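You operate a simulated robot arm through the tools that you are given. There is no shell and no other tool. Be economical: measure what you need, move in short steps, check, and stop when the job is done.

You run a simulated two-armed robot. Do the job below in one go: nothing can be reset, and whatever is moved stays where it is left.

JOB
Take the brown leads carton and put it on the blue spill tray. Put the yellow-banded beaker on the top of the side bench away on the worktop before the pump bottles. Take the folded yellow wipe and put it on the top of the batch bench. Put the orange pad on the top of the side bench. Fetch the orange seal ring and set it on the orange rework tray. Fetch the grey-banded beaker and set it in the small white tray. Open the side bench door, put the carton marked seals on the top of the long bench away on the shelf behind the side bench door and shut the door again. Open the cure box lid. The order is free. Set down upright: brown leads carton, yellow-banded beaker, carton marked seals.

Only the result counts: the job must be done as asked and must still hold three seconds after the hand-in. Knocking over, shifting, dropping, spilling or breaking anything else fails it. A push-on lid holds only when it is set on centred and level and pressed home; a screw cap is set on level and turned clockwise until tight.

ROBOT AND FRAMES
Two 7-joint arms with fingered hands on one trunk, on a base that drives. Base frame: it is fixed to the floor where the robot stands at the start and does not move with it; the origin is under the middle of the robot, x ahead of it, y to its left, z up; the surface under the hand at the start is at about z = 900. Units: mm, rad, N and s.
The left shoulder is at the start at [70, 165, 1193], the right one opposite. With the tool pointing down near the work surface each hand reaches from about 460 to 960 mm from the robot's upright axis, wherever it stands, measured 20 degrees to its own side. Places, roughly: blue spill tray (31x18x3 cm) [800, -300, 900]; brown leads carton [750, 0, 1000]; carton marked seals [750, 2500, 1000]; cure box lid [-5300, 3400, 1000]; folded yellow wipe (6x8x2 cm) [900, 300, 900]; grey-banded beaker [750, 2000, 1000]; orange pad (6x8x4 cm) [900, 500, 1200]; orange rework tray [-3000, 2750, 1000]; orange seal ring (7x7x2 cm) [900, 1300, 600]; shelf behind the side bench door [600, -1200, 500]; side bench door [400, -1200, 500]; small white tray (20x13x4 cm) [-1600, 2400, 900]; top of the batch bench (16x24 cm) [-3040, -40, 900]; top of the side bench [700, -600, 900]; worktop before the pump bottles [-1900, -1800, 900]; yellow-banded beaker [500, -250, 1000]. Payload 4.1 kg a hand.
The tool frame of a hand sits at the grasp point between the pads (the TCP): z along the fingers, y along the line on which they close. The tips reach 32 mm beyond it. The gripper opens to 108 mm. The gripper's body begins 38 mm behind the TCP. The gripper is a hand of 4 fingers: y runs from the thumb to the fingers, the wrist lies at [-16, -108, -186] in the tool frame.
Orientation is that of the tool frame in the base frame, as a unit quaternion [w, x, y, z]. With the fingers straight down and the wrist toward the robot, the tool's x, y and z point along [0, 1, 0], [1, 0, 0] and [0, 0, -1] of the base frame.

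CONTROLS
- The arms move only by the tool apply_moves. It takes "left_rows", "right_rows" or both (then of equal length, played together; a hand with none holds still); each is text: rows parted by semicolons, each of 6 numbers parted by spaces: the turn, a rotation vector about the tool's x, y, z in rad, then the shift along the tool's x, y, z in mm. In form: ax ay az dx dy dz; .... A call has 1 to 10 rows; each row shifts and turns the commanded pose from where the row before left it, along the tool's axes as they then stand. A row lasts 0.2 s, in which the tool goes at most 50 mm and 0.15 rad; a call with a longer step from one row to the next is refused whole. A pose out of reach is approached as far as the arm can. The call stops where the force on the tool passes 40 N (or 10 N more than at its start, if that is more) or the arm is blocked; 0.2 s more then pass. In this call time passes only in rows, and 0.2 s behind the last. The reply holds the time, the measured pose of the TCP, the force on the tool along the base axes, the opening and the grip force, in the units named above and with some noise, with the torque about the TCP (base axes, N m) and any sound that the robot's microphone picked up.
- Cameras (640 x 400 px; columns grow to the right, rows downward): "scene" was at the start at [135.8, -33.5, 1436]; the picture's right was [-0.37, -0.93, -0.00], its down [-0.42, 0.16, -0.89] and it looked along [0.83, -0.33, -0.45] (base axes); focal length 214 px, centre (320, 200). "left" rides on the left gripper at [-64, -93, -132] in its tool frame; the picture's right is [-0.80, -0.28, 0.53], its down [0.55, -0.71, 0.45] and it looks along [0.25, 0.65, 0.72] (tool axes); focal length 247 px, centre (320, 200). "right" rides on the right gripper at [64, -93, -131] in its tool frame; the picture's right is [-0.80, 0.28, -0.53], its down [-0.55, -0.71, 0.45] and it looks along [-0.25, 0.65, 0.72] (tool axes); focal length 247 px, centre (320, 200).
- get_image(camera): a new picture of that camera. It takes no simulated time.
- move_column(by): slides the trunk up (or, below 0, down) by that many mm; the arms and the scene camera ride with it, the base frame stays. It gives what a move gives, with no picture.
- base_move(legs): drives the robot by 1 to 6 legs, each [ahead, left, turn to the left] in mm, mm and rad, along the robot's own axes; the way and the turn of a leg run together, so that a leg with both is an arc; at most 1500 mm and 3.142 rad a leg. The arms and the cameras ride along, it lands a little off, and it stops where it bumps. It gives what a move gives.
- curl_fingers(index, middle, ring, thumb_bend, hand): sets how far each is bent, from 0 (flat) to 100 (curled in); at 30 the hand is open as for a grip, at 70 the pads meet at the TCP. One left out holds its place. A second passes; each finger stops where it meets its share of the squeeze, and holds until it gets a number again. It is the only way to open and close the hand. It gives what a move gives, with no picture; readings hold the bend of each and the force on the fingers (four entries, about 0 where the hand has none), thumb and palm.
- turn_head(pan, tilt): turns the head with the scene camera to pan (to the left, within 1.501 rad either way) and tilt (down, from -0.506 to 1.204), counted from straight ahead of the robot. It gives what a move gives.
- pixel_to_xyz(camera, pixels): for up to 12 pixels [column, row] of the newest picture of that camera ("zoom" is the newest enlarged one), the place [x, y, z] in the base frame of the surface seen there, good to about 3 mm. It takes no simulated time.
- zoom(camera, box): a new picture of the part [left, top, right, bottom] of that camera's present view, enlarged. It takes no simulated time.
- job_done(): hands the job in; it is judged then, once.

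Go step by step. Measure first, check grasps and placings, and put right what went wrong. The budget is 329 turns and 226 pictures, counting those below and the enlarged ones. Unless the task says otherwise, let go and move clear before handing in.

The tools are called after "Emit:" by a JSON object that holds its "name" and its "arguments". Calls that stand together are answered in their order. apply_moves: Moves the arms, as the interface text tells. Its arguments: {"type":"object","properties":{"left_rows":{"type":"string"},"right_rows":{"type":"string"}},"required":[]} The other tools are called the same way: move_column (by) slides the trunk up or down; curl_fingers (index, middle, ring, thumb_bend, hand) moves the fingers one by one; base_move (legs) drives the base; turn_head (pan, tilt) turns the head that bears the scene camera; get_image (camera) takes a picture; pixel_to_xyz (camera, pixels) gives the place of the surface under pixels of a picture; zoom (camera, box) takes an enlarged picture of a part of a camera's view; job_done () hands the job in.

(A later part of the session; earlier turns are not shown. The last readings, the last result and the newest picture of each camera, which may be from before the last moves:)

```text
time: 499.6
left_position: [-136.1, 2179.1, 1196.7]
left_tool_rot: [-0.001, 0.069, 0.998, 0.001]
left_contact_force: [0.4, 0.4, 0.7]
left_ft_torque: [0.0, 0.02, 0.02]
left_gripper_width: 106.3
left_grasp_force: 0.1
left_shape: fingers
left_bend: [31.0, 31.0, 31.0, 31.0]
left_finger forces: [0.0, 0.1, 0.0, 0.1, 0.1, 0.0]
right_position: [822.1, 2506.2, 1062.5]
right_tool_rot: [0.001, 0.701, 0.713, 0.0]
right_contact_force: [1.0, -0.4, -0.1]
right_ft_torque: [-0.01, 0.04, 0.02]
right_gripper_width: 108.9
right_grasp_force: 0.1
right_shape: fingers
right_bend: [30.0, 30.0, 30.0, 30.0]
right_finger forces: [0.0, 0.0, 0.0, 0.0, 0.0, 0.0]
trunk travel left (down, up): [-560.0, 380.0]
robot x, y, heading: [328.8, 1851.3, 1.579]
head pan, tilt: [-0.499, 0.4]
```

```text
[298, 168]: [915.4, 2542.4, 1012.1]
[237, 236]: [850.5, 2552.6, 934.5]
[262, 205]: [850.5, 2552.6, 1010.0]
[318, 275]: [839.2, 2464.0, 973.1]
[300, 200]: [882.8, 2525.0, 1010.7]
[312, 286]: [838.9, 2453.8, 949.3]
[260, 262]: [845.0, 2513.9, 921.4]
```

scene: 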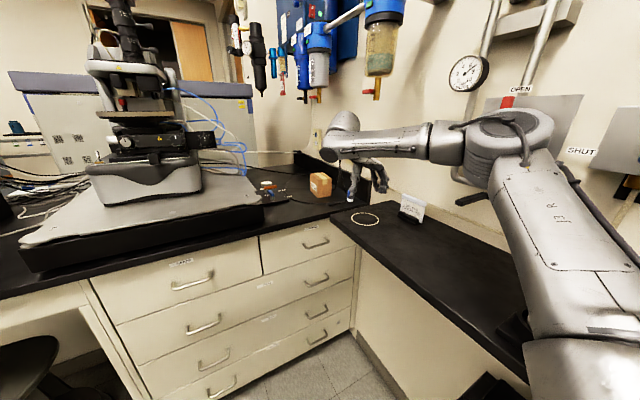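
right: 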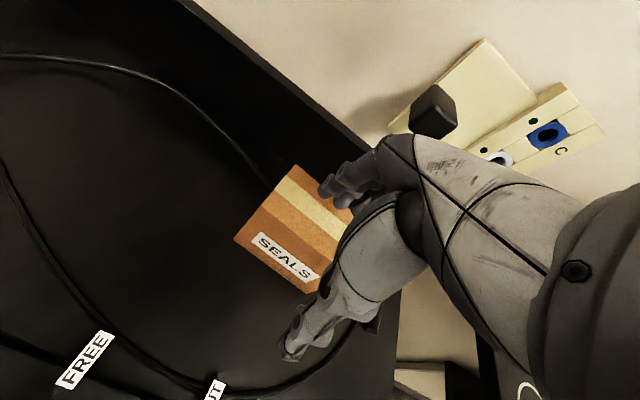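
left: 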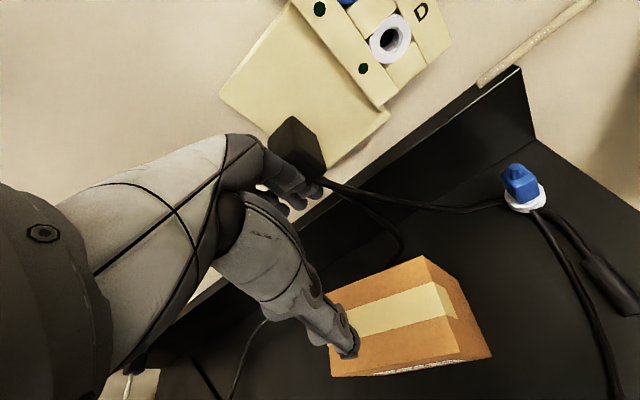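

Emit:
{"name": "apply_moves", "arguments": {"right_rows": "0 0 0.1 -5 26 0;0 0 0 -5 26 0"}}

Emit:
{"name": "get_image", "arguments": {"camera": "right"}}

```text
time: 500.2
left_position: [-136.9, 2178.7, 1196.5]
left_tool_rot: [-0.001, 0.07, 0.998, 0.0]
left_contact_force: [0.3, -0.7, -0.6]
left_ft_torque: [0.03, -0.01, 0.0]
left_gripper_width: 105.9
left_grasp_force: 0.0
left_shape: fingers
left_bend: [31.0, 31.0, 31.0, 31.0]
left_finger forces: [0.0, 0.1, 0.0, 0.1, 0.0, 0.0]
right_position: [875.6, 2492.1, 1061.6]
right_tool_rot: [-0.001, 0.736, 0.677, 0.0]
right_contact_force: [0.3, 0.5, -0.4]
right_ft_torque: [0.0, 0.05, -0.02]
right_gripper_width: 108.9
right_grasp_force: 0.1
right_shape: fingers
right_bend: [30.0, 30.0, 30.0, 30.0]
right_finger forces: [0.1, 0.0, 0.0, 0.0, 0.1, 0.1]
trunk travel left (down, up): [-560.0, 380.0]
robot x, y, heading: [326.5, 1850.2, 1.578]
head pan, tilt: [-0.499, 0.4]
```

```text
48 pictures are left
```

right: 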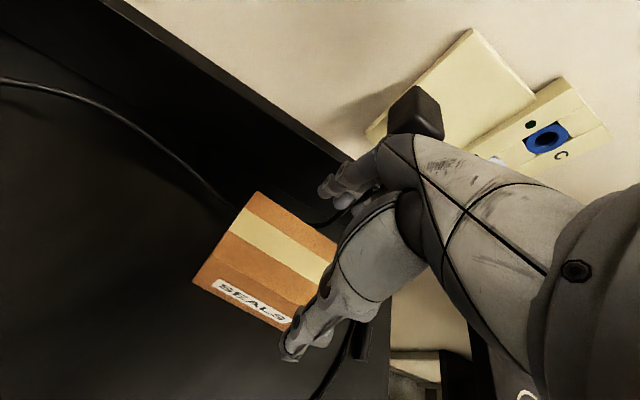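

Emit:
{"name": "move_column", "arguments": {"by": -74}}

Emit:
{"name": "curl_fingers", "arguments": {"hand": "right", "index": 70, "middle": 70, "ring": 70, "thumb_bend": 70}}

Emit:
{"name": "get_image", "arguments": {"camera": "right"}}

```text
time: 501.4
left_position: [-137.0, 2178.2, 1122.2]
left_tool_rot: [-0.001, 0.07, 0.998, 0.0]
left_contact_force: [0.6, -0.3, 0.9]
left_ft_torque: [0.02, 0.02, 0.0]
left_gripper_width: 106.3
left_grasp_force: 0.2
left_shape: fingers
left_bend: [31.0, 31.0, 31.0, 31.0]
left_finger forces: [0.1, 0.1, 0.0, 0.0, 0.0, 0.0]
right_position: [875.3, 2492.4, 988.0]
right_tool_rot: [-0.001, 0.736, 0.677, 0.0]
right_contact_force: [0.2, 0.3, 0.4]
right_ft_torque: [-0.02, 0.02, -0.01]
right_gripper_width: 109.1
right_grasp_force: 0.5
right_shape: fingers
right_bend: [30.0, 30.0, 30.0, 30.0]
right_finger forces: [0.4, 0.0, 0.1, 0.0, 0.0, 0.0]
trunk travel left (down, up): [-486.0, 454.0]
robot x, y, heading: [330.2, 1847.4, 1.576]
head pan, tilt: [-0.499, 0.4]
```

```text
time: 502.4
left_position: [-137.0, 2177.5, 1122.6]
left_tool_rot: [0.0, 0.07, 0.998, 0.002]
left_contact_force: [-0.5, 0.1, 0.3]
left_ft_torque: [0.0, 0.03, -0.01]
left_gripper_width: 106.1
left_grasp_force: 0.0
left_shape: fingers
left_bend: [31.0, 31.0, 31.0, 31.0]
left_finger forces: [0.0, 0.0, 0.0, 0.1, 0.0, 0.1]
right_position: [874.8, 2492.1, 989.1]
right_tool_rot: [-0.001, 0.737, 0.676, 0.001]
right_contact_force: [1.7, 0.0, 4.8]
right_ft_torque: [-0.04, -0.28, -0.02]
right_gripper_width: 68.9
right_grasp_force: 33.0
right_shape: fingers
right_bend: [61.0, 50.0, 49.0, 55.0]
right_finger forces: [17.3, 8.0, 8.5, 0.0, 32.9, 0.0]
trunk travel left (down, up): [-486.0, 454.0]
robot x, y, heading: [327.9, 1848.5, 1.583]
head pan, tilt: [-0.499, 0.4]
```

```text
47 pictures are left
```

right: 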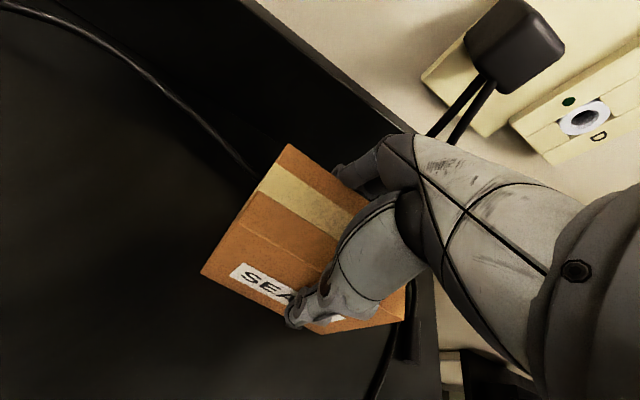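

Emit:
{"name": "move_column", "arguments": {"by": 55}}

Emit:
{"name": "get_image", "arguments": {"camera": "right"}}

Emit:
{"name": "zoom", "arguments": {"camera": "scene", "box": [240, 110, 440, 250]}}

```text
time: 503.3
left_position: [-136.1, 2178.0, 1177.7]
left_tool_rot: [0.0, 0.069, 0.998, 0.001]
left_contact_force: [-0.4, -0.5, -0.9]
left_ft_torque: [0.01, 0.03, -0.01]
left_gripper_width: 106.3
left_grasp_force: 0.1
left_shape: fingers
left_bend: [31.0, 31.0, 31.0, 31.0]
left_finger forces: [0.0, 0.0, 0.1, 0.0, 0.1, 0.0]
right_position: [875.7, 2491.7, 1043.1]
right_tool_rot: [0.0, 0.736, 0.677, 0.0]
right_contact_force: [0.0, 1.0, -2.1]
right_ft_torque: [-0.01, 0.03, -0.02]
right_gripper_width: 68.8
right_grasp_force: 32.1
right_shape: fingers
right_bend: [62.0, 50.0, 49.0, 55.0]
right_finger forces: [15.4, 7.5, 8.1, 0.0, 32.6, 0.0]
trunk travel left (down, up): [-541.0, 399.0]
robot x, y, heading: [327.3, 1848.5, 1.58]
head pan, tilt: [-0.499, 0.4]
```

```text
46 pictures are left
```

right: 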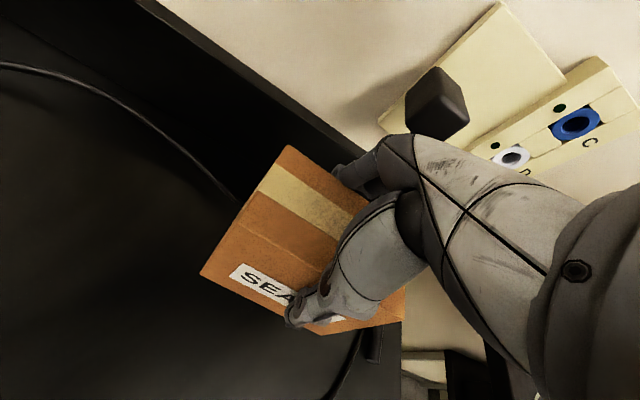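

```text
2.86 times, centred on (340, 180) of scene
```

zoom: 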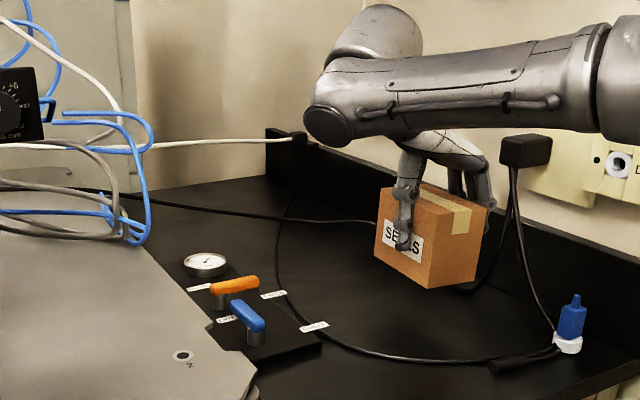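

The carton is held level. I'll back out the same way, go to open space, turn to heading 0.75, raise the trunk and restore the hand's natural yaw.

Emit:
{"name": "base_move", "arguments": {"legs": [[-350, 0, 0], [0, 780, 0]]}}

Emit:
{"name": "move_column", "arguments": {"by": 200}}

Emit:
{"name": "base_move", "arguments": {"legs": [[0, 0, -0.83]]}}

Emit:
{"name": "apply_moves", "arguments": {"right_rows": "0 0 -0.14 0 0 0;0 0 -0.14 0 0 0;0 0 -0.14 0 0 0;0 0 -0.14 0 0 0;0 0 -0.14 0 0 0;0 0 -0.14 0 0 0"}}

```text
time: 509.4
left_position: [-902.1, 1842.3, 1177.3]
left_tool_rot: [-0.001, 0.079, 0.997, 0.001]
left_contact_force: [-0.1, -1.0, -0.5]
left_ft_torque: [0.01, 0.0, -0.02]
left_gripper_width: 106.2
left_grasp_force: 0.1
left_shape: fingers
left_bend: [31.0, 31.0, 31.0, 31.0]
left_finger forces: [0.0, 0.0, 0.0, 0.0, 0.1, 0.0]
right_position: [116.5, 2135.9, 1042.9]
right_tool_rot: [0.0, 0.743, 0.67, 0.001]
right_contact_force: [-0.2, 0.0, -1.6]
right_ft_torque: [-0.05, -0.01, -0.01]
right_gripper_width: 67.7
right_grasp_force: 30.4
right_shape: fingers
right_bend: [65.0, 49.0, 55.0, 57.0]
right_finger forces: [16.4, 8.6, 7.0, 0.1, 28.1, 0.0]
trunk travel left (down, up): [-541.0, 399.0]
robot x, y, heading: [-444.6, 1502.8, 1.559]
head pan, tilt: [-0.499, 0.4]
```

```text
time: 511.5
left_position: [-901.6, 1842.3, 1377.1]
left_tool_rot: [-0.001, 0.079, 0.997, 0.001]
left_contact_force: [-0.3, 0.7, -0.4]
left_ft_torque: [0.02, 0.01, 0.0]
left_gripper_width: 106.2
left_grasp_force: 0.0
left_shape: fingers
left_bend: [31.0, 31.0, 31.0, 31.0]
left_finger forces: [0.0, 0.0, 0.0, 0.0, 0.0, 0.1]
right_position: [116.3, 2135.9, 1241.7]
right_tool_rot: [-0.001, 0.743, 0.669, 0.0]
right_contact_force: [0.1, 0.1, -1.8]
right_ft_torque: [-0.03, 0.01, 0.03]
right_gripper_width: 67.5
right_grasp_force: 30.6
right_shape: fingers
right_bend: [65.0, 49.0, 55.0, 57.0]
right_finger forces: [16.4, 8.6, 6.9, 0.0, 28.1, 0.1]
trunk travel left (down, up): [-741.0, 199.0]
robot x, y, heading: [-445.5, 1504.6, 1.558]
head pan, tilt: [-0.499, 0.4]
```

```text
time: 514.1
left_position: [-507.2, 2071.2, 1378.5]
left_tool_rot: [0.0, 0.472, 0.881, 0.001]
left_contact_force: [0.9, -0.6, -0.1]
left_ft_torque: [0.01, -0.03, 0.0]
left_gripper_width: 106.2
left_grasp_force: 0.2
left_shape: fingers
left_bend: [31.0, 31.0, 31.0, 31.0]
left_finger forces: [0.1, 0.0, 0.0, 0.0, 0.0, 0.0]
right_position: [400.0, 1523.6, 1243.2]
right_tool_rot: [0.0, 0.949, 0.315, 0.001]
right_contact_force: [0.2, 1.1, -1.1]
right_ft_torque: [-0.01, 0.01, 0.03]
right_gripper_width: 67.6
right_grasp_force: 29.3
right_shape: fingers
right_bend: [65.0, 49.0, 55.0, 57.0]
right_finger forces: [16.2, 8.7, 6.0, 0.0, 27.9, 0.0]
trunk travel left (down, up): [-741.0, 199.0]
robot x, y, heading: [-444.5, 1505.5, 0.732]
head pan, tilt: [-0.499, 0.4]
```

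```text
time: 515.5
left_position: [-507.9, 2069.3, 1377.3]
left_tool_rot: [0.0, 0.473, 0.881, 0.001]
left_contact_force: [0.3, 0.2, -0.1]
left_ft_torque: [0.06, 0.02, 0.01]
left_gripper_width: 106.4
left_grasp_force: 0.0
left_shape: fingers
left_bend: [31.0, 31.0, 31.0, 31.0]
left_finger forces: [0.0, 0.1, 0.0, 0.0, 0.0, 0.0]
right_position: [401.0, 1522.6, 1242.2]
right_tool_rot: [0.001, 0.736, 0.677, 0.001]
right_contact_force: [-0.1, 0.8, -1.8]
right_ft_torque: [-0.06, 0.01, 0.02]
right_gripper_width: 67.4
right_grasp_force: 28.6
right_shape: fingers
right_bend: [65.0, 49.0, 55.0, 57.0]
right_finger forces: [15.9, 8.7, 5.9, 0.0, 27.6, 0.0]
trunk travel left (down, up): [-741.0, 199.0]
robot x, y, heading: [-441.0, 1505.4, 0.737]
head pan, tilt: [-0.499, 0.4]
```

Emit:
{"name": "base_move", "arguments": {"legs": [[-914, -962, 0], [-914, -962, 0]]}}

Emit:
{"name": "turn_head", "arguments": {"pan": -0.75, "tilt": 0.6}}

Emit:
{"name": "get_image", "arguments": {"camera": "scene"}}

Emit:
{"name": "get_image", "arguments": {"camera": "right"}}

```text
time: 528.4
left_position: [-579.0, -592.3, 1378.1]
left_tool_rot: [0.0, 0.478, 0.879, 0.001]
left_contact_force: [0.0, 0.8, 0.8]
left_ft_torque: [0.02, 0.0, -0.01]
left_gripper_width: 106.4
left_grasp_force: 0.1
left_shape: fingers
left_bend: [31.0, 31.0, 31.0, 31.0]
left_finger forces: [0.0, 0.1, 0.0, 0.0, 0.1, 0.0]
right_position: [320.2, -1149.5, 1241.8]
right_tool_rot: [0.001, 0.741, 0.671, 0.001]
right_contact_force: [0.3, 0.3, -0.8]
right_ft_torque: [-0.04, 0.01, 0.01]
right_gripper_width: 67.5
right_grasp_force: 28.9
right_shape: fingers
right_bend: [65.0, 49.0, 55.0, 57.0]
right_finger forces: [15.6, 8.6, 5.6, 0.0, 27.1, 0.0]
trunk travel left (down, up): [-741.0, 199.0]
robot x, y, heading: [-524.0, -1158.9, 0.724]
head pan, tilt: [-0.499, 0.4]
```

```text
time: 529.2
left_position: [-579.5, -591.7, 1378.1]
left_tool_rot: [0.0, 0.478, 0.878, 0.001]
left_contact_force: [1.0, -0.3, -0.2]
left_ft_torque: [0.01, -0.01, 0.0]
left_gripper_width: 106.2
left_grasp_force: 0.1
left_shape: fingers
left_bend: [31.0, 31.0, 31.0, 31.0]
left_finger forces: [0.0, 0.0, 0.0, 0.0, 0.0, 0.1]
right_position: [320.8, -1150.1, 1242.8]
right_tool_rot: [0.0, 0.742, 0.67, 0.001]
right_contact_force: [-0.5, 0.2, -0.2]
right_ft_torque: [-0.06, 0.0, 0.04]
right_gripper_width: 67.7
right_grasp_force: 28.5
right_shape: fingers
right_bend: [65.0, 49.0, 55.0, 57.0]
right_finger forces: [15.6, 8.6, 5.6, 0.0, 27.2, 0.0]
trunk travel left (down, up): [-741.0, 199.0]
robot x, y, heading: [-523.5, -1161.3, 0.725]
head pan, tilt: [-0.75, 0.6]
```

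```text
44 pictures are left
```

scene: 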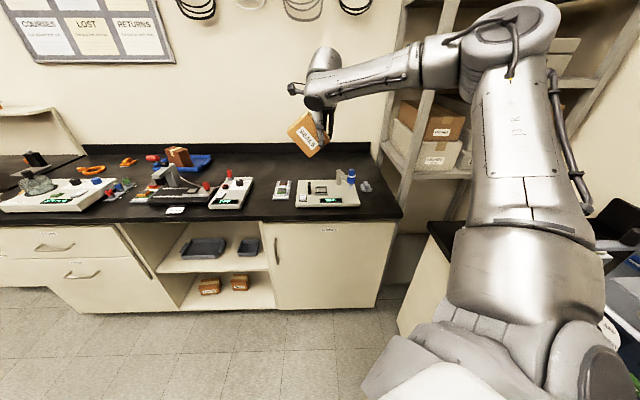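

```text
43 pictures are left
```

right: 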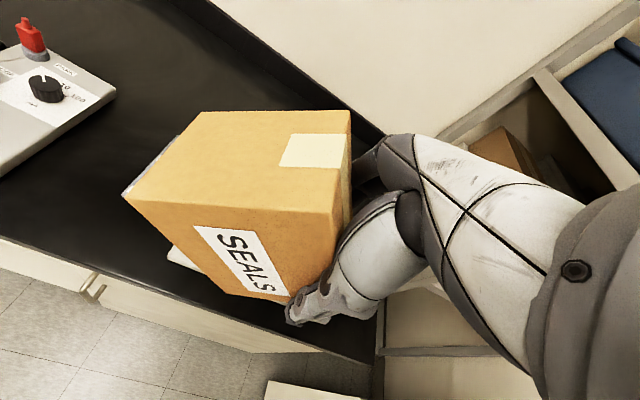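

The carton has swung in the grip during the drive (it hangs tilted about the pinch axis). I'll measure its corners to get the tilt.

Emit:
{"name": "pixel_to_xyz", "arguments": {"camera": "right", "pixels": [[205, 116], [346, 114], [333, 210], [130, 200], [285, 298], [195, 270], [250, 160], [240, 260], [320, 150]]}}

Emit:
{"name": "zoom", "arguments": {"camera": "scene", "box": [270, 80, 370, 170]}}

```text
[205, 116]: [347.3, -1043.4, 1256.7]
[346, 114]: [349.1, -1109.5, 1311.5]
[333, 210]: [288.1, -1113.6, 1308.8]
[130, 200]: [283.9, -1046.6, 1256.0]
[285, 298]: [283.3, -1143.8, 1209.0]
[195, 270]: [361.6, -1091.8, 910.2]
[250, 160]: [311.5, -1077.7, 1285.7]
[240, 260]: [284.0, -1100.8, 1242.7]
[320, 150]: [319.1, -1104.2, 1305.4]
```

```text
4.44 times, centred on (320, 125) of scene
```

zoom: 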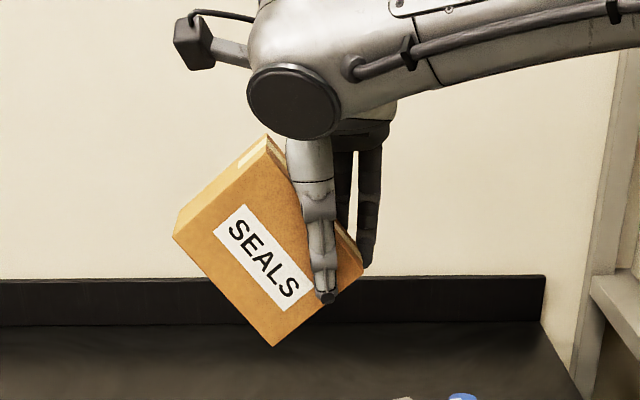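

Its up-axis leans 50° toward −y. I'll tilt the hand about the pinch axis to bring the carton nearly upright, set it on a free part of the bench, and regrasp it centred. First the tilt in the air.

Emit:
{"name": "apply_moves", "arguments": {"right_rows": "0 -0.13 0 0 0 0;0 -0.13 0 0 0 0;0 -0.13 0 0 0 0;0 -0.13 0 0 0 0;0 -0.13 0 0 0 0"}}

Emit:
{"name": "get_image", "arguments": {"camera": "scene"}}

```text
time: 530.4
left_position: [-576.8, -591.9, 1377.2]
left_tool_rot: [-0.001, 0.476, 0.879, 0.001]
left_contact_force: [-0.3, 0.3, -0.2]
left_ft_torque: [-0.03, 0.04, -0.02]
left_gripper_width: 106.4
left_grasp_force: 0.1
left_shape: fingers
left_bend: [31.0, 31.0, 31.0, 31.0]
left_finger forces: [0.0, 0.0, 0.0, 0.0, 0.0, 0.0]
right_position: [320.4, -1151.4, 1241.9]
right_tool_rot: [0.214, 0.703, 0.636, -0.235]
right_contact_force: [0.7, 0.8, -1.5]
right_ft_torque: [-0.02, -0.02, -0.01]
right_gripper_width: 67.3
right_grasp_force: 27.8
right_shape: fingers
right_bend: [65.0, 49.0, 56.0, 57.0]
right_finger forces: [15.2, 8.5, 5.4, 0.0, 26.6, 0.0]
trunk travel left (down, up): [-741.0, 199.0]
robot x, y, heading: [-521.4, -1162.1, 0.721]
head pan, tilt: [-0.75, 0.6]
```

```text
41 pictures are left
```

scene: 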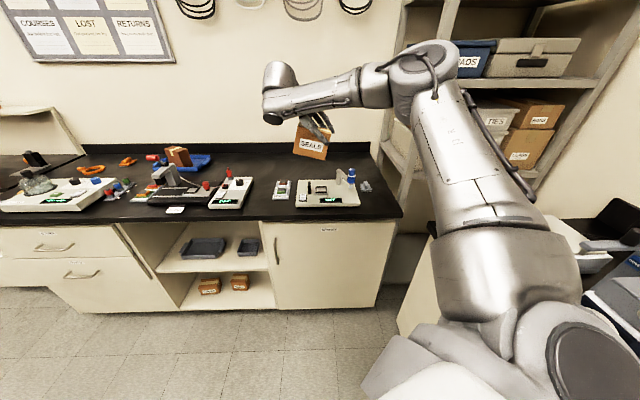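

The tilt works; the carton is nearly upright. I'll measure free bench spots and the door in this view.

Emit:
{"name": "pixel_to_xyz", "arguments": {"camera": "scene", "pixels": [[250, 165], [300, 172], [345, 168], [262, 195], [330, 195], [378, 195], [277, 245], [277, 262], [268, 228], [393, 225], [380, 300], [280, 305]]}}

Emit:
{"name": "zoom", "arguments": {"camera": "scene", "box": [200, 140, 420, 320]}}

```text
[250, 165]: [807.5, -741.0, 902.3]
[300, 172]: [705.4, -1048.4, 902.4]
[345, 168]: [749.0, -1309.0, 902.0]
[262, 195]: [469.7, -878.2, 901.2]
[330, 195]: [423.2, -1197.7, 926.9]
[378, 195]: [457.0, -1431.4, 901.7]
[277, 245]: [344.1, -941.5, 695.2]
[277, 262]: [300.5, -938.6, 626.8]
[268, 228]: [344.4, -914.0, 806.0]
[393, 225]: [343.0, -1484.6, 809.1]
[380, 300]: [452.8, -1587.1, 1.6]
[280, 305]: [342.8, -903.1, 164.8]
```

```text
2.22 times, centred on (310, 230) of scene
```

zoom: 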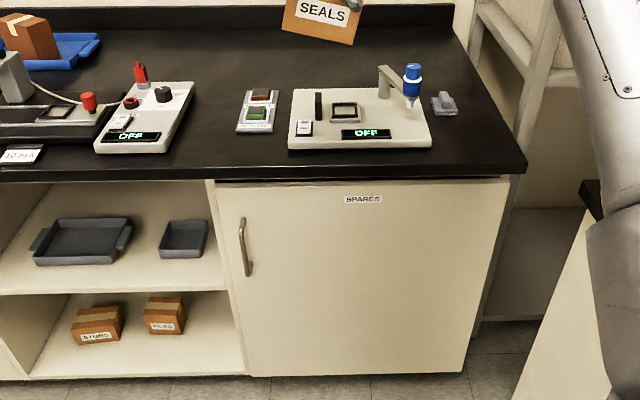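

The door spans y −890…−1490 at x=343, with its handle at y≈−940 (z 600–720) and the hinge on the right. Free bench area: around (740,−1180). I'll finish the tilt and go there.

Emit:
{"name": "apply_moves", "arguments": {"right_rows": "0 -0.1 0 0 0 0;0 -0.1 0 0 0 0"}}

Emit:
{"name": "base_move", "arguments": {"legs": [[296, -300, 0]]}}

Emit:
{"name": "move_column", "arguments": {"by": -240}}

Emit:
{"name": "zoom", "arguments": {"camera": "scene", "box": [220, 100, 420, 240]}}

```text
time: 531.0
left_position: [-579.0, -592.9, 1377.9]
left_tool_rot: [0.0, 0.477, 0.879, 0.0]
left_contact_force: [-0.1, 0.3, -0.3]
left_ft_torque: [-0.01, 0.02, -0.02]
left_gripper_width: 106.4
left_grasp_force: 0.0
left_shape: fingers
left_bend: [31.0, 31.0, 31.0, 31.0]
left_finger forces: [0.0, 0.0, 0.0, 0.0, 0.0, 0.0]
right_position: [304.7, -1173.5, 1244.9]
right_tool_rot: [0.277, 0.676, 0.611, -0.305]
right_contact_force: [-0.7, -0.7, -1.3]
right_ft_torque: [-0.01, 0.02, 0.0]
right_gripper_width: 67.4
right_grasp_force: 27.5
right_shape: fingers
right_bend: [65.0, 49.0, 56.0, 57.0]
right_finger forces: [15.2, 8.7, 5.3, 0.0, 26.4, 0.0]
right hand out of reach, approached as far as the arm can: row 1, 2
trunk travel left (down, up): [-741.0, 199.0]
robot x, y, heading: [-519.2, -1160.6, 0.722]
head pan, tilt: [-0.75, 0.6]
```

```text
time: 533.6
left_position: [-155.9, -623.5, 1377.9]
left_tool_rot: [-0.001, 0.478, 0.878, 0.001]
left_contact_force: [0.0, -0.1, -0.1]
left_ft_torque: [0.02, -0.02, -0.02]
left_gripper_width: 106.4
left_grasp_force: 0.0
left_shape: fingers
left_bend: [31.0, 31.0, 31.0, 31.0]
left_finger forces: [0.0, 0.0, 0.1, 0.0, 0.1, 0.0]
right_position: [723.4, -1209.8, 1245.5]
right_tool_rot: [0.276, 0.677, 0.61, -0.305]
right_contact_force: [-0.9, -0.6, -0.4]
right_ft_torque: [-0.02, -0.01, -0.04]
right_gripper_width: 67.5
right_grasp_force: 27.3
right_shape: fingers
right_bend: [65.0, 49.0, 56.0, 57.0]
right_finger forces: [15.1, 8.6, 5.2, 0.0, 26.4, 0.0]
trunk travel left (down, up): [-741.0, 199.0]
robot x, y, heading: [-103.3, -1193.0, 0.721]
head pan, tilt: [-0.75, 0.6]
```

```text
time: 536.1
left_position: [-154.2, -624.1, 1138.7]
left_tool_rot: [0.0, 0.479, 0.878, 0.001]
left_contact_force: [-0.6, 0.0, 0.5]
left_ft_torque: [0.01, -0.01, 0.01]
left_gripper_width: 106.0
left_grasp_force: 0.0
left_shape: fingers
left_bend: [31.0, 31.0, 31.0, 31.0]
left_finger forces: [0.0, 0.0, 0.1, 0.1, 0.0, 0.0]
right_position: [725.8, -1210.3, 1005.3]
right_tool_rot: [0.276, 0.677, 0.61, -0.305]
right_contact_force: [0.9, -0.1, -0.7]
right_ft_torque: [-0.02, 0.03, 0.0]
right_gripper_width: 67.7
right_grasp_force: 27.7
right_shape: fingers
right_bend: [65.0, 49.0, 56.0, 57.0]
right_finger forces: [15.1, 8.6, 5.3, 0.1, 26.5, 0.0]
trunk travel left (down, up): [-501.0, 439.0]
robot x, y, heading: [-101.1, -1191.0, 0.719]
head pan, tilt: [-0.75, 0.6]
```

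```text
2.86 times, centred on (320, 170) of scene
```

zoom: 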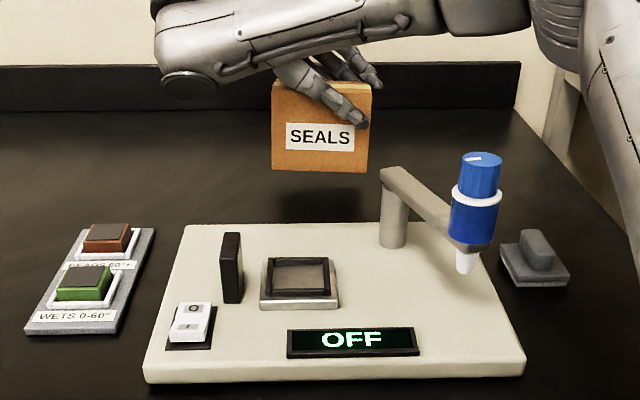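

The carton is practically upright. Lower it to the bench.

Emit:
{"name": "move_column", "arguments": {"by": -36}}

Emit:
{"name": "apply_moves", "arguments": {"right_rows": "0 0 0 3 0 2.7;0 0 0 3 0 2.7;0 0 0 3 0 2.7;0 0 0 3 0 2.7;0 0 0 2.2 0 2"}}

Emit:
{"name": "zoom", "arguments": {"camera": "scene", "box": [220, 100, 420, 240]}}

```text
time: 537.0
left_position: [-158.2, -624.6, 1102.1]
left_tool_rot: [0.001, 0.478, 0.878, 0.003]
left_contact_force: [-0.5, -0.2, 0.6]
left_ft_torque: [-0.01, 0.02, -0.01]
left_gripper_width: 106.1
left_grasp_force: 0.0
left_shape: fingers
left_bend: [31.0, 31.0, 31.0, 31.0]
left_finger forces: [0.0, 0.1, 0.0, 0.0, 0.1, 0.0]
right_position: [723.4, -1208.4, 978.8]
right_tool_rot: [0.281, 0.68, 0.609, -0.298]
right_contact_force: [-1.4, 0.9, 21.5]
right_ft_torque: [-0.4, -0.53, -0.03]
right_gripper_width: 67.9
right_grasp_force: 32.7
right_shape: fingers
right_bend: [64.0, 49.0, 56.0, 57.0]
right_finger forces: [16.0, 9.3, 11.3, 0.1, 28.5, 0.0]
trunk travel left (down, up): [-465.0, 475.0]
robot x, y, heading: [-101.6, -1191.8, 0.72]
head pan, tilt: [-0.75, 0.6]
stopped: the force on the tool passed its limit at 43 N (the readings are from after the stop); the commanded pose is now the measured one
```

```text
time: 537.5
left_position: [-158.7, -624.7, 1102.0]
left_tool_rot: [0.001, 0.479, 0.878, 0.003]
left_contact_force: [-0.6, -0.5, -0.8]
left_ft_torque: [-0.01, 0.0, 0.03]
left_gripper_width: 106.1
left_grasp_force: 0.0
left_shape: fingers
left_bend: [31.0, 31.0, 31.0, 31.0]
left_finger forces: [0.0, 0.0, 0.0, 0.0, 0.1, 0.1]
right_position: [722.3, -1207.4, 978.4]
right_tool_rot: [0.284, 0.68, 0.609, -0.294]
right_contact_force: [-4.1, -0.2, 26.2]
right_ft_torque: [-0.3, -0.46, -0.01]
right_gripper_width: 68.1
right_grasp_force: 34.1
right_shape: fingers
right_bend: [64.0, 49.0, 56.0, 57.0]
right_finger forces: [15.8, 9.1, 12.1, 0.1, 30.6, 0.0]
trunk travel left (down, up): [-465.0, 475.0]
robot x, y, heading: [-103.6, -1191.4, 0.717]
head pan, tilt: [-0.75, 0.6]
stopped in row 2 (right hand): the force on the tool passed its limit at 42 N (the readings are from after the stop); the commanded pose is now the measured one
```

```text
2.86 times, centred on (320, 170) of scene
```

zoom: 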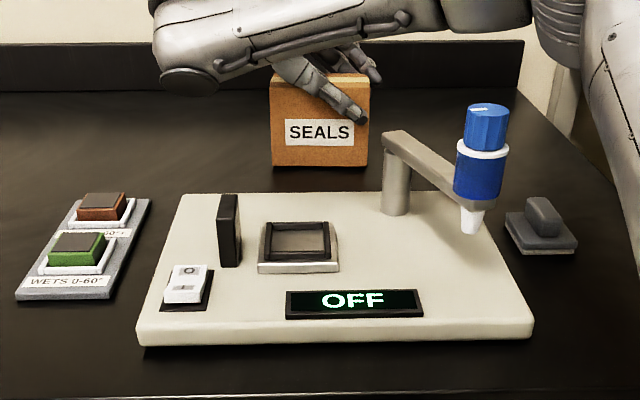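

The carton stands upright on the bench. Release and retreat along the finger axis.

Emit:
{"name": "curl_fingers", "arguments": {"hand": "right", "index": 30, "middle": 30, "ring": 30, "thumb_bend": 30}}

Emit:
{"name": "apply_moves", "arguments": {"right_rows": "0 0 0 0 0 -25;0 0 0 0 0 -25;0 0 0 0 0 -25;0 0 0 -10 0 -20"}}

Emit:
{"name": "move_column", "arguments": {"by": 160}}

Emit:
{"name": "apply_moves", "arguments": {"right_rows": "0 0.14 0 0 0 0;0 0.14 0 0 0 0;0 0.14 0 0 0 0;0 0.14 0 0 0 0;0 0.14 0 0 0 0;0 0.14 0 0 0 0"}}

Emit:
{"name": "get_image", "arguments": {"camera": "right"}}

```text
time: 538.5
left_position: [-157.5, -624.8, 1102.7]
left_tool_rot: [0.001, 0.479, 0.878, 0.001]
left_contact_force: [-1.1, 0.1, 0.7]
left_ft_torque: [0.0, 0.01, 0.01]
left_gripper_width: 106.2
left_grasp_force: 0.1
left_shape: fingers
left_bend: [31.0, 31.0, 31.0, 31.0]
left_finger forces: [0.0, 0.0, 0.0, 0.0, 0.1, 0.0]
right_position: [724.4, -1208.0, 973.4]
right_tool_rot: [0.281, 0.679, 0.61, -0.298]
right_contact_force: [-3.8, 1.4, 9.8]
right_ft_torque: [0.26, 0.26, 0.12]
right_gripper_width: 112.1
right_grasp_force: 4.9
right_shape: fingers
right_bend: [30.0, 30.0, 30.0, 30.0]
right_finger forces: [0.1, 0.0, 0.0, 0.0, 10.5, 0.1]
trunk travel left (down, up): [-465.0, 475.0]
robot x, y, heading: [-101.1, -1195.1, 0.721]
head pan, tilt: [-0.75, 0.6]
```

```text
time: 539.5
left_position: [-156.1, -624.4, 1102.5]
left_tool_rot: [0.0, 0.479, 0.878, 0.0]
left_contact_force: [-0.1, -0.1, 0.2]
left_ft_torque: [0.04, -0.06, -0.01]
left_gripper_width: 106.2
left_grasp_force: 0.0
left_shape: fingers
left_bend: [31.0, 31.0, 31.0, 31.0]
left_finger forces: [0.0, 0.0, 0.0, 0.0, 0.0, 0.0]
right_position: [700.9, -1191.1, 1043.4]
right_tool_rot: [0.281, 0.679, 0.61, -0.297]
right_contact_force: [0.7, 0.6, 0.3]
right_ft_torque: [0.0, -0.01, 0.0]
right_gripper_width: 108.6
right_grasp_force: 0.0
right_shape: fingers
right_bend: [30.0, 30.0, 30.0, 30.0]
right_finger forces: [0.1, 0.1, 0.1, 0.0, 0.1, 0.0]
right hand out of reach, approached as far as the arm can: row 1, 2, 3, 4
trunk travel left (down, up): [-465.0, 475.0]
robot x, y, heading: [-105.4, -1193.6, 0.719]
head pan, tilt: [-0.75, 0.6]
```

```text
time: 541.3
left_position: [-156.4, -623.8, 1261.5]
left_tool_rot: [0.0, 0.478, 0.878, 0.001]
left_contact_force: [0.3, 0.1, -0.6]
left_ft_torque: [0.0, 0.02, 0.01]
left_gripper_width: 106.1
left_grasp_force: 0.2
left_shape: fingers
left_bend: [31.0, 31.0, 31.0, 31.0]
left_finger forces: [0.1, 0.0, 0.1, 0.1, 0.0, 0.0]
right_position: [700.9, -1191.0, 1202.7]
right_tool_rot: [0.281, 0.679, 0.609, -0.297]
right_contact_force: [0.1, 0.3, 0.0]
right_ft_torque: [0.01, -0.02, -0.01]
right_gripper_width: 108.6
right_grasp_force: 0.1
right_shape: fingers
right_bend: [30.0, 30.0, 30.0, 30.0]
right_finger forces: [0.0, 0.0, 0.1, 0.0, 0.0, 0.0]
trunk travel left (down, up): [-625.0, 315.0]
robot x, y, heading: [-101.6, -1188.3, 0.721]
head pan, tilt: [-0.75, 0.6]
```

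```text
time: 542.7
left_position: [-157.0, -627.0, 1263.5]
left_tool_rot: [0.001, 0.479, 0.878, 0.002]
left_contact_force: [0.4, 0.1, 1.2]
left_ft_torque: [0.03, 0.01, 0.02]
left_gripper_width: 106.0
left_grasp_force: 0.0
left_shape: fingers
left_bend: [31.0, 31.0, 31.0, 31.0]
left_finger forces: [0.1, 0.1, 0.0, 0.0, 0.0, 0.0]
right_position: [700.2, -1191.2, 1204.0]
right_tool_rot: [0.007, 0.74, 0.672, 0.008]
right_contact_force: [0.1, -0.1, 0.4]
right_ft_torque: [0.02, -0.01, -0.02]
right_gripper_width: 108.6
right_grasp_force: 0.1
right_shape: fingers
right_bend: [30.0, 30.0, 30.0, 30.0]
right_finger forces: [0.0, 0.0, 0.0, 0.1, 0.0, 0.1]
trunk travel left (down, up): [-625.0, 315.0]
robot x, y, heading: [-105.6, -1190.7, 0.72]
head pan, tilt: [-0.75, 0.6]
```

```text
37 pictures are left
```

right: 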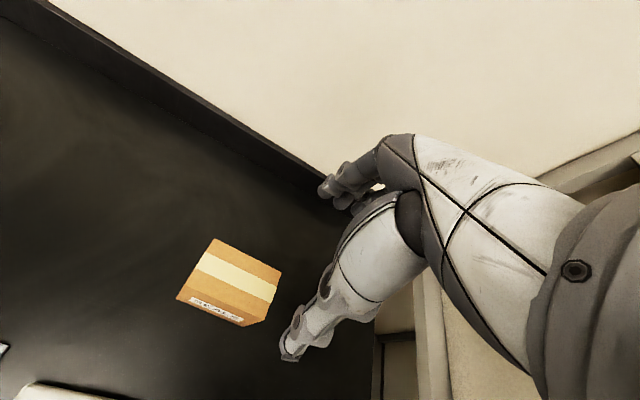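

The carton is safely upright at the back of the bench. Now the door: stage the right hand in front of it, left of the handle, and lower the trunk.

Emit:
{"name": "pixel_to_xyz", "arguments": {"camera": "right", "pixels": [[215, 240], [280, 271], [180, 296], [240, 280], [245, 324]]}}

Emit:
{"name": "base_move", "arguments": {"legs": [[-132, 569, 0]]}}

Emit:
{"name": "move_column", "arguments": {"by": -400}}

Emit:
{"name": "move_column", "arguments": {"by": -110}}

Emit:
{"name": "get_image", "arguments": {"camera": "right"}}

```text
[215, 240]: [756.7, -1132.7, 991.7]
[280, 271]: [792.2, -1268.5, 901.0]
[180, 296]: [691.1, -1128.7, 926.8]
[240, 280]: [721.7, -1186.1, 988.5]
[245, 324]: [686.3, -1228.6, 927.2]
```

```text
time: 546.0
left_position: [-635.1, -283.7, 1263.0]
left_tool_rot: [0.0, 0.477, 0.879, 0.002]
left_contact_force: [-0.4, 0.1, -0.6]
left_ft_torque: [0.0, 0.0, 0.0]
left_gripper_width: 106.1
left_grasp_force: 0.0
left_shape: fingers
left_bend: [31.0, 31.0, 31.0, 31.0]
left_finger forces: [0.0, 0.1, 0.1, 0.0, 0.0, 0.1]
right_position: [225.4, -842.7, 1203.7]
right_tool_rot: [0.009, 0.739, 0.673, 0.006]
right_contact_force: [0.7, 0.3, 0.3]
right_ft_torque: [0.01, 0.0, -0.03]
right_gripper_width: 108.8
right_grasp_force: 0.0
right_shape: fingers
right_bend: [30.0, 30.0, 30.0, 30.0]
right_finger forces: [0.0, 0.1, 0.1, 0.0, 0.1, 0.1]
trunk travel left (down, up): [-625.0, 315.0]
robot x, y, heading: [-577.2, -851.9, 0.725]
head pan, tilt: [-0.75, 0.6]
```

```text
time: 549.9
left_position: [-635.6, -282.0, 862.5]
left_tool_rot: [0.0, 0.475, 0.88, 0.002]
left_contact_force: [-0.3, 0.5, -0.2]
left_ft_torque: [0.03, -0.03, -0.04]
left_gripper_width: 106.1
left_grasp_force: 0.1
left_shape: fingers
left_bend: [31.0, 31.0, 31.0, 31.0]
left_finger forces: [0.0, 0.1, 0.1, 0.1, 0.0, 0.0]
right_position: [225.5, -843.9, 802.6]
right_tool_rot: [0.007, 0.739, 0.674, 0.006]
right_contact_force: [0.3, 0.3, 0.3]
right_ft_torque: [0.03, 0.02, -0.03]
right_gripper_width: 108.9
right_grasp_force: 0.0
right_shape: fingers
right_bend: [30.0, 30.0, 30.0, 30.0]
right_finger forces: [0.0, 0.1, 0.0, 0.0, 0.0, 0.1]
trunk travel left (down, up): [-225.0, 715.0]
robot x, y, heading: [-577.0, -850.3, 0.726]
head pan, tilt: [-0.75, 0.6]
```

```text
time: 551.3
left_position: [-634.8, -283.4, 752.6]
left_tool_rot: [0.0, 0.476, 0.88, 0.002]
left_contact_force: [-0.3, 0.7, 0.4]
left_ft_torque: [0.02, -0.01, 0.02]
left_gripper_width: 106.3
left_grasp_force: 0.1
left_shape: fingers
left_bend: [31.0, 31.0, 31.0, 31.0]
left_finger forces: [0.0, 0.0, 0.0, 0.0, 0.0, 0.1]
right_position: [224.7, -843.4, 693.3]
right_tool_rot: [0.007, 0.739, 0.673, 0.006]
right_contact_force: [0.0, -0.1, 0.7]
right_ft_torque: [0.01, -0.01, -0.01]
right_gripper_width: 108.7
right_grasp_force: 0.1
right_shape: fingers
right_bend: [30.0, 30.0, 30.0, 30.0]
right_finger forces: [0.0, 0.1, 0.0, 0.1, 0.0, 0.1]
trunk travel left (down, up): [-115.0, 825.0]
robot x, y, heading: [-570.2, -852.6, 0.729]
head pan, tilt: [-0.75, 0.6]
```

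```text
36 pictures are left
```

right: 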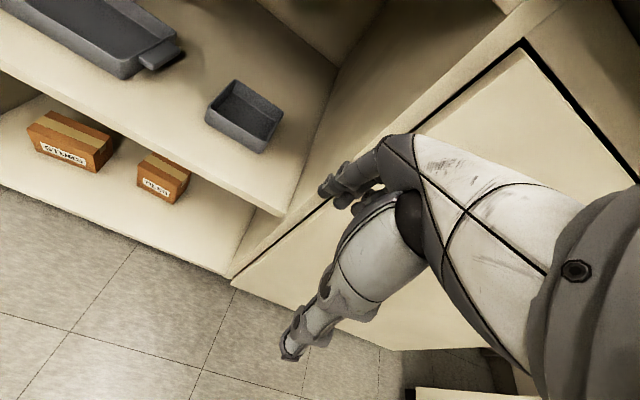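

Now move in to x≈268 and slide the fingers behind the handle bar in −y, force-guarded.

Emit:
{"name": "apply_moves", "arguments": {"right_rows": "0 0 0 4 22 0;0 0 0 4 21 0;0 0 0 -15 1.4 0;0 0 0 -15 1.4 0;0 0 0 -15 1.4 0;0 0 0 -15 1.4 0"}}

Emit:
{"name": "turn_head", "arguments": {"pan": -0.75, "tilt": 0.35}}

Emit:
{"name": "zoom", "arguments": {"camera": "scene", "box": [220, 100, 420, 300]}}

```text
time: 552.7
left_position: [-636.6, -280.7, 750.5]
left_tool_rot: [0.0, 0.474, 0.88, 0.0]
left_contact_force: [0.1, 0.0, 0.4]
left_ft_torque: [0.0, -0.02, -0.03]
left_gripper_width: 106.2
left_grasp_force: 0.0
left_shape: fingers
left_bend: [31.0, 31.0, 31.0, 31.0]
left_finger forces: [0.0, 0.0, 0.1, 0.1, 0.0, 0.0]
right_position: [267.3, -894.3, 694.5]
right_tool_rot: [0.008, 0.737, 0.676, 0.005]
right_contact_force: [-5.8, 25.6, -3.7]
right_ft_torque: [-0.98, 0.0, 0.98]
right_gripper_width: 108.5
right_grasp_force: 14.3
right_shape: fingers
right_bend: [30.0, 32.0, 31.0, 30.0]
right_finger forces: [0.0, 3.9, 24.5, 0.0, 0.1, 0.0]
trunk travel left (down, up): [-115.0, 825.0]
robot x, y, heading: [-574.0, -852.0, 0.733]
head pan, tilt: [-0.75, 0.6]
```

```text
time: 553.5
left_position: [-636.0, -278.9, 750.4]
left_tool_rot: [0.001, 0.475, 0.88, 0.0]
left_contact_force: [0.4, -0.3, 0.4]
left_ft_torque: [0.02, 0.01, 0.03]
left_gripper_width: 106.2
left_grasp_force: 0.0
left_shape: fingers
left_bend: [31.0, 31.0, 31.0, 31.0]
left_finger forces: [0.0, 0.0, 0.1, 0.0, 0.0, 0.0]
right_position: [268.2, -894.5, 694.8]
right_tool_rot: [0.009, 0.737, 0.675, 0.004]
right_contact_force: [-6.8, 41.8, -3.4]
right_ft_torque: [-1.73, -0.08, 1.66]
right_gripper_width: 108.6
right_grasp_force: 22.6
right_shape: fingers
right_bend: [30.0, 32.0, 32.0, 30.0]
right_finger forces: [0.0, 3.2, 41.3, 0.1, 0.0, 0.0]
trunk travel left (down, up): [-115.0, 825.0]
robot x, y, heading: [-577.4, -848.8, 0.725]
head pan, tilt: [-0.75, 0.351]
```

```text
2.00 times, centred on (320, 200) of scene
```

zoom: 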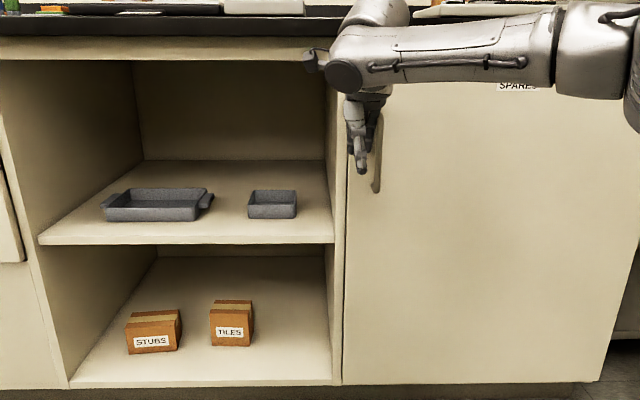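

The finger met the handle's mount. Better: pinch the vertical bar from both sides. I'll back off, pull the arm into the posture that allows sideways closing, and yaw the hand 95°.

Emit:
{"name": "base_move", "arguments": {"legs": [[-113, 99, 0]]}}

Emit:
{"name": "apply_moves", "arguments": {"right_rows": "0 0 0 32 -27.5 0;0 0 0 32 -27.5 0;0 0 0 32 -27.5 0;0 0 0 32 -27.5 0;0 0 0 32 -27.5 0;0 0 0 32 -27.5 0"}}

Emit:
{"name": "apply_moves", "arguments": {"right_rows": "0 0 -0.14 0 0 0;0 0 -0.14 0 0 0;0 0 -0.14 0 0 0;0 0 -0.14 0 0 0;0 0 -0.14 0 0 0;0 0 -0.14 0 0 0;0 0 -0.14 0 0 0;0 0 -0.14 0 0 0;0 0 -0.14 0 0 0;0 0 -0.14 0 0 0"}}

Emit:
{"name": "apply_moves", "arguments": {"right_rows": "0 0 -0.13 0 0 0;0 0 -0.13 0 0 0"}}

```text
time: 554.8
left_position: [-786.9, -283.0, 752.8]
left_tool_rot: [-0.001, 0.475, 0.88, 0.001]
left_contact_force: [0.6, 0.2, -0.7]
left_ft_torque: [0.0, -0.02, 0.0]
left_gripper_width: 106.2
left_grasp_force: 0.0
left_shape: fingers
left_bend: [31.0, 31.0, 31.0, 31.0]
left_finger forces: [0.0, 0.0, 0.1, 0.1, 0.0, 0.0]
right_position: [117.8, -902.2, 695.6]
right_tool_rot: [0.008, 0.739, 0.674, 0.005]
right_contact_force: [-0.1, 0.0, 0.5]
right_ft_torque: [-0.01, -0.01, 0.0]
right_gripper_width: 108.4
right_grasp_force: 0.1
right_shape: fingers
right_bend: [30.0, 30.0, 30.0, 30.0]
right_finger forces: [0.0, 0.0, 0.0, 0.0, 0.0, 0.0]
trunk travel left (down, up): [-115.0, 825.0]
robot x, y, heading: [-726.9, -849.2, 0.726]
head pan, tilt: [-0.75, 0.351]
```

```text
time: 556.2
left_position: [-786.2, -284.5, 752.7]
left_tool_rot: [0.0, 0.477, 0.879, 0.002]
left_contact_force: [0.2, -0.2, 0.4]
left_ft_torque: [0.02, 0.02, 0.01]
left_gripper_width: 106.0
left_grasp_force: 0.0
left_shape: fingers
left_bend: [31.0, 31.0, 31.0, 31.0]
left_finger forces: [0.0, 0.0, 0.0, 0.0, 0.0, 0.1]
right_position: [-28.2, -694.1, 693.1]
right_tool_rot: [0.007, 0.74, 0.673, 0.004]
right_contact_force: [0.2, -0.7, -0.3]
right_ft_torque: [0.02, -0.03, -0.03]
right_gripper_width: 108.6
right_grasp_force: 0.0
right_shape: fingers
right_bend: [30.0, 30.0, 30.0, 30.0]
right_finger forces: [0.0, 0.1, 0.0, 0.0, 0.0, 0.1]
trunk travel left (down, up): [-115.0, 825.0]
robot x, y, heading: [-726.5, -847.0, 0.726]
head pan, tilt: [-0.75, 0.351]
```

```text
time: 558.4
left_position: [-786.5, -283.9, 751.4]
left_tool_rot: [0.0, 0.475, 0.88, 0.0]
left_contact_force: [-0.3, -0.6, 0.2]
left_ft_torque: [-0.01, -0.02, 0.01]
left_gripper_width: 106.0
left_grasp_force: 0.1
left_shape: fingers
left_bend: [31.0, 31.0, 31.0, 31.0]
left_finger forces: [0.1, 0.1, 0.0, 0.0, 0.0, 0.1]
right_position: [-27.2, -693.9, 690.7]
right_tool_rot: [0.009, 0.13, 0.991, 0.0]
right_contact_force: [-0.8, 0.5, 0.5]
right_ft_torque: [0.0, 0.02, 0.0]
right_gripper_width: 108.6
right_grasp_force: 0.1
right_shape: fingers
right_bend: [30.0, 30.0, 30.0, 30.0]
right_finger forces: [0.1, 0.0, 0.0, 0.0, 0.0, 0.1]
trunk travel left (down, up): [-115.0, 825.0]
robot x, y, heading: [-725.0, -852.8, 0.728]
head pan, tilt: [-0.75, 0.351]
```

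```text
time: 559.0
left_position: [-786.4, -283.4, 752.6]
left_tool_rot: [-0.001, 0.476, 0.879, 0.001]
left_contact_force: [0.0, -0.8, 0.4]
left_ft_torque: [-0.01, -0.02, 0.0]
left_gripper_width: 106.3
left_grasp_force: 0.1
left_shape: fingers
left_bend: [31.0, 31.0, 31.0, 31.0]
left_finger forces: [0.1, 0.1, 0.0, 0.0, 0.0, 0.0]
right_position: [-28.4, -694.1, 690.4]
right_tool_rot: [0.009, 0.001, 1.0, -0.001]
right_contact_force: [0.4, 0.1, 0.6]
right_ft_torque: [0.01, 0.02, -0.03]
right_gripper_width: 108.4
right_grasp_force: 0.0
right_shape: fingers
right_bend: [30.0, 30.0, 30.0, 30.0]
right_finger forces: [0.1, 0.0, 0.0, 0.0, 0.0, 0.0]
trunk travel left (down, up): [-115.0, 825.0]
robot x, y, heading: [-732.6, -853.7, 0.727]
head pan, tilt: [-0.75, 0.351]
```

Sideways-closing pose reached (thumb on −y). Move in front of the handle, stopping short, and check.

Emit:
{"name": "base_move", "arguments": {"legs": [[39, -363, 0]]}}

Emit:
{"name": "zoom", "arguments": {"camera": "scene", "box": [240, 120, 400, 260]}}

Emit:
{"name": "get_image", "arguments": {"camera": "right"}}

```text
time: 561.4
left_position: [-512.3, -534.5, 752.9]
left_tool_rot: [0.0, 0.477, 0.879, 0.0]
left_contact_force: [0.4, 0.9, 0.4]
left_ft_torque: [0.01, 0.04, -0.02]
left_gripper_width: 106.3
left_grasp_force: 0.0
left_shape: fingers
left_bend: [31.0, 31.0, 31.0, 31.0]
left_finger forces: [0.0, 0.0, 0.0, 0.0, 0.0, 0.0]
right_position: [244.0, -947.0, 690.4]
right_tool_rot: [0.009, 0.003, 1.0, -0.001]
right_contact_force: [-0.4, -0.6, -1.2]
right_ft_torque: [0.0, 0.01, -0.04]
right_gripper_width: 108.3
right_grasp_force: 0.1
right_shape: fingers
right_bend: [30.0, 30.0, 30.0, 30.0]
right_finger forces: [0.0, 0.0, 0.0, 0.1, 0.1, 0.0]
trunk travel left (down, up): [-115.0, 825.0]
robot x, y, heading: [-457.8, -1098.5, 0.722]
head pan, tilt: [-0.75, 0.351]
```

```text
2.86 times, centred on (320, 190) of scene
```

zoom: 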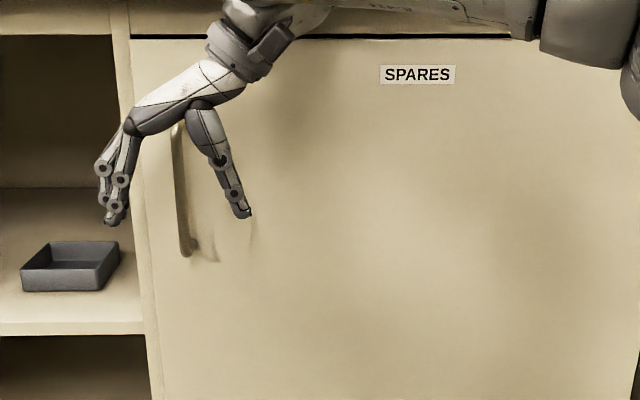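

```text
33 pictures are left
```

right: 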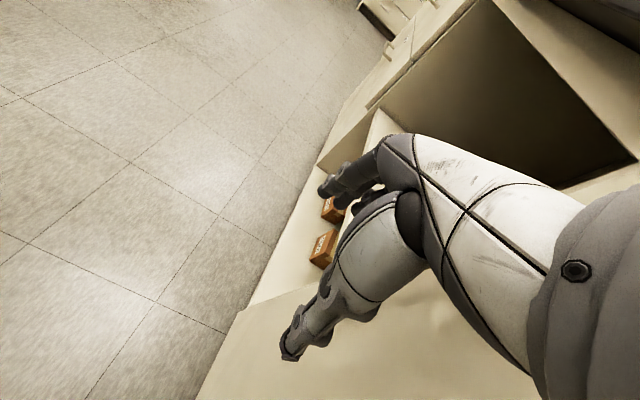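

The bar lies between the thumb and fingers. Measure it.

Emit:
{"name": "pixel_to_xyz", "arguments": {"camera": "zoom", "pixels": [[183, 200], [186, 240], [180, 160], [178, 135], [188, 254], [240, 205], [115, 215]]}}

```text
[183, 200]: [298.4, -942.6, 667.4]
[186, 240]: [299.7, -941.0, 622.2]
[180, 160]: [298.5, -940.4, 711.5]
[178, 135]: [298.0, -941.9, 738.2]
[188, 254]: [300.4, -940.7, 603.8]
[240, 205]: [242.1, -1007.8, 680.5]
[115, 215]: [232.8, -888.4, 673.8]
```

The bar is at (304,−941), z 604…~745. I'll raise 32 mm so the palm passes above the bar's top, move in and pinch.

Emit:
{"name": "move_column", "arguments": {"by": 34}}

Emit:
{"name": "apply_moves", "arguments": {"right_rows": "0 0 0 -20 2 0;0 0 0 -20 2 0;0 0 0 -18 2 0"}}

Emit:
{"name": "curl_fingers", "arguments": {"hand": "right", "index": 75, "middle": 75, "ring": 75, "thumb_bend": 72}}

Emit:
{"name": "zoom", "arguments": {"camera": "scene", "box": [240, 120, 400, 260]}}

```text
time: 562.2
left_position: [-512.8, -534.2, 786.7]
left_tool_rot: [0.0, 0.477, 0.879, 0.002]
left_contact_force: [0.5, 0.5, -0.3]
left_ft_torque: [-0.01, 0.0, 0.02]
left_gripper_width: 106.3
left_grasp_force: 0.1
left_shape: fingers
left_bend: [31.0, 31.0, 31.0, 31.0]
left_finger forces: [0.1, 0.0, 0.0, 0.0, 0.0, 0.0]
right_position: [244.5, -945.8, 725.0]
right_tool_rot: [0.009, 0.002, 1.0, -0.002]
right_contact_force: [-1.1, 0.6, 0.8]
right_ft_torque: [-0.03, 0.05, 0.01]
right_gripper_width: 108.4
right_grasp_force: 0.0
right_shape: fingers
right_bend: [30.0, 30.0, 30.0, 30.0]
right_finger forces: [0.0, 0.0, 0.1, 0.0, 0.1, 0.1]
trunk travel left (down, up): [-149.0, 791.0]
robot x, y, heading: [-454.4, -1101.3, 0.725]
head pan, tilt: [-0.75, 0.351]
```

```text
time: 563.2
left_position: [-530.0, -541.5, 788.1]
left_tool_rot: [0.007, 0.479, 0.878, 0.008]
left_contact_force: [-0.6, 0.9, -0.3]
left_ft_torque: [-0.05, -0.06, 0.0]
left_gripper_width: 106.1
left_grasp_force: 0.0
left_shape: fingers
left_bend: [31.0, 31.0, 31.0, 31.0]
left_finger forces: [0.1, 0.1, 0.0, 0.0, 0.0, 0.1]
right_position: [267.0, -940.8, 743.8]
right_tool_rot: [0.015, -0.014, 1.0, -0.002]
right_contact_force: [0.5, -0.6, -0.4]
right_ft_torque: [-0.01, 0.01, -0.01]
right_gripper_width: 108.2
right_grasp_force: 0.0
right_shape: fingers
right_bend: [30.0, 30.0, 30.0, 30.0]
right_finger forces: [0.1, 0.1, 0.0, 0.1, 0.1, 0.0]
trunk travel left (down, up): [-149.0, 791.0]
robot x, y, heading: [-464.4, -1105.7, 0.716]
head pan, tilt: [-0.75, 0.351]
stopped in row 3 (right hand): the arm was blocked; the commanded pose is now the measured one
```

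```text
time: 564.2
left_position: [-530.4, -541.9, 787.8]
left_tool_rot: [0.008, 0.48, 0.877, 0.008]
left_contact_force: [-0.9, -1.0, -0.5]
left_ft_torque: [0.02, -0.02, 0.01]
left_gripper_width: 106.1
left_grasp_force: 0.0
left_shape: fingers
left_bend: [31.0, 31.0, 31.0, 31.0]
left_finger forces: [0.1, 0.1, 0.0, 0.1, 0.0, 0.0]
right_position: [268.8, -941.5, 743.2]
right_tool_rot: [0.016, -0.015, 1.0, -0.003]
right_contact_force: [-4.0, 6.0, -4.5]
right_ft_torque: [0.1, 0.24, 0.22]
right_gripper_width: 0.0
right_grasp_force: 3.1
right_shape: fingers
right_bend: [74.0, 75.0, 71.0, 71.0]
right_finger forces: [0.1, 0.0, 7.2, 0.0, 0.1, 0.0]
trunk travel left (down, up): [-149.0, 791.0]
robot x, y, heading: [-458.3, -1103.6, 0.718]
head pan, tilt: [-0.75, 0.351]
```

```text
2.86 times, centred on (320, 190) of scene
```

zoom: 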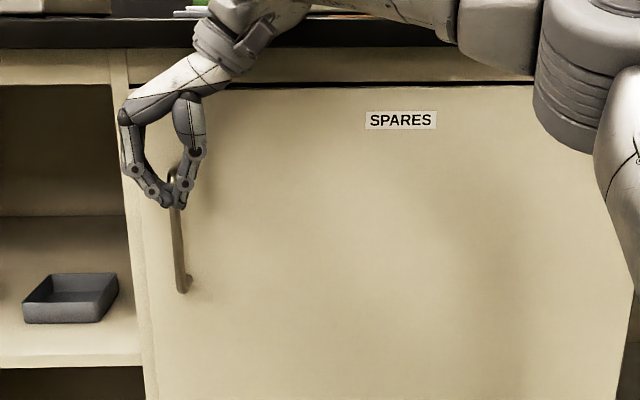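

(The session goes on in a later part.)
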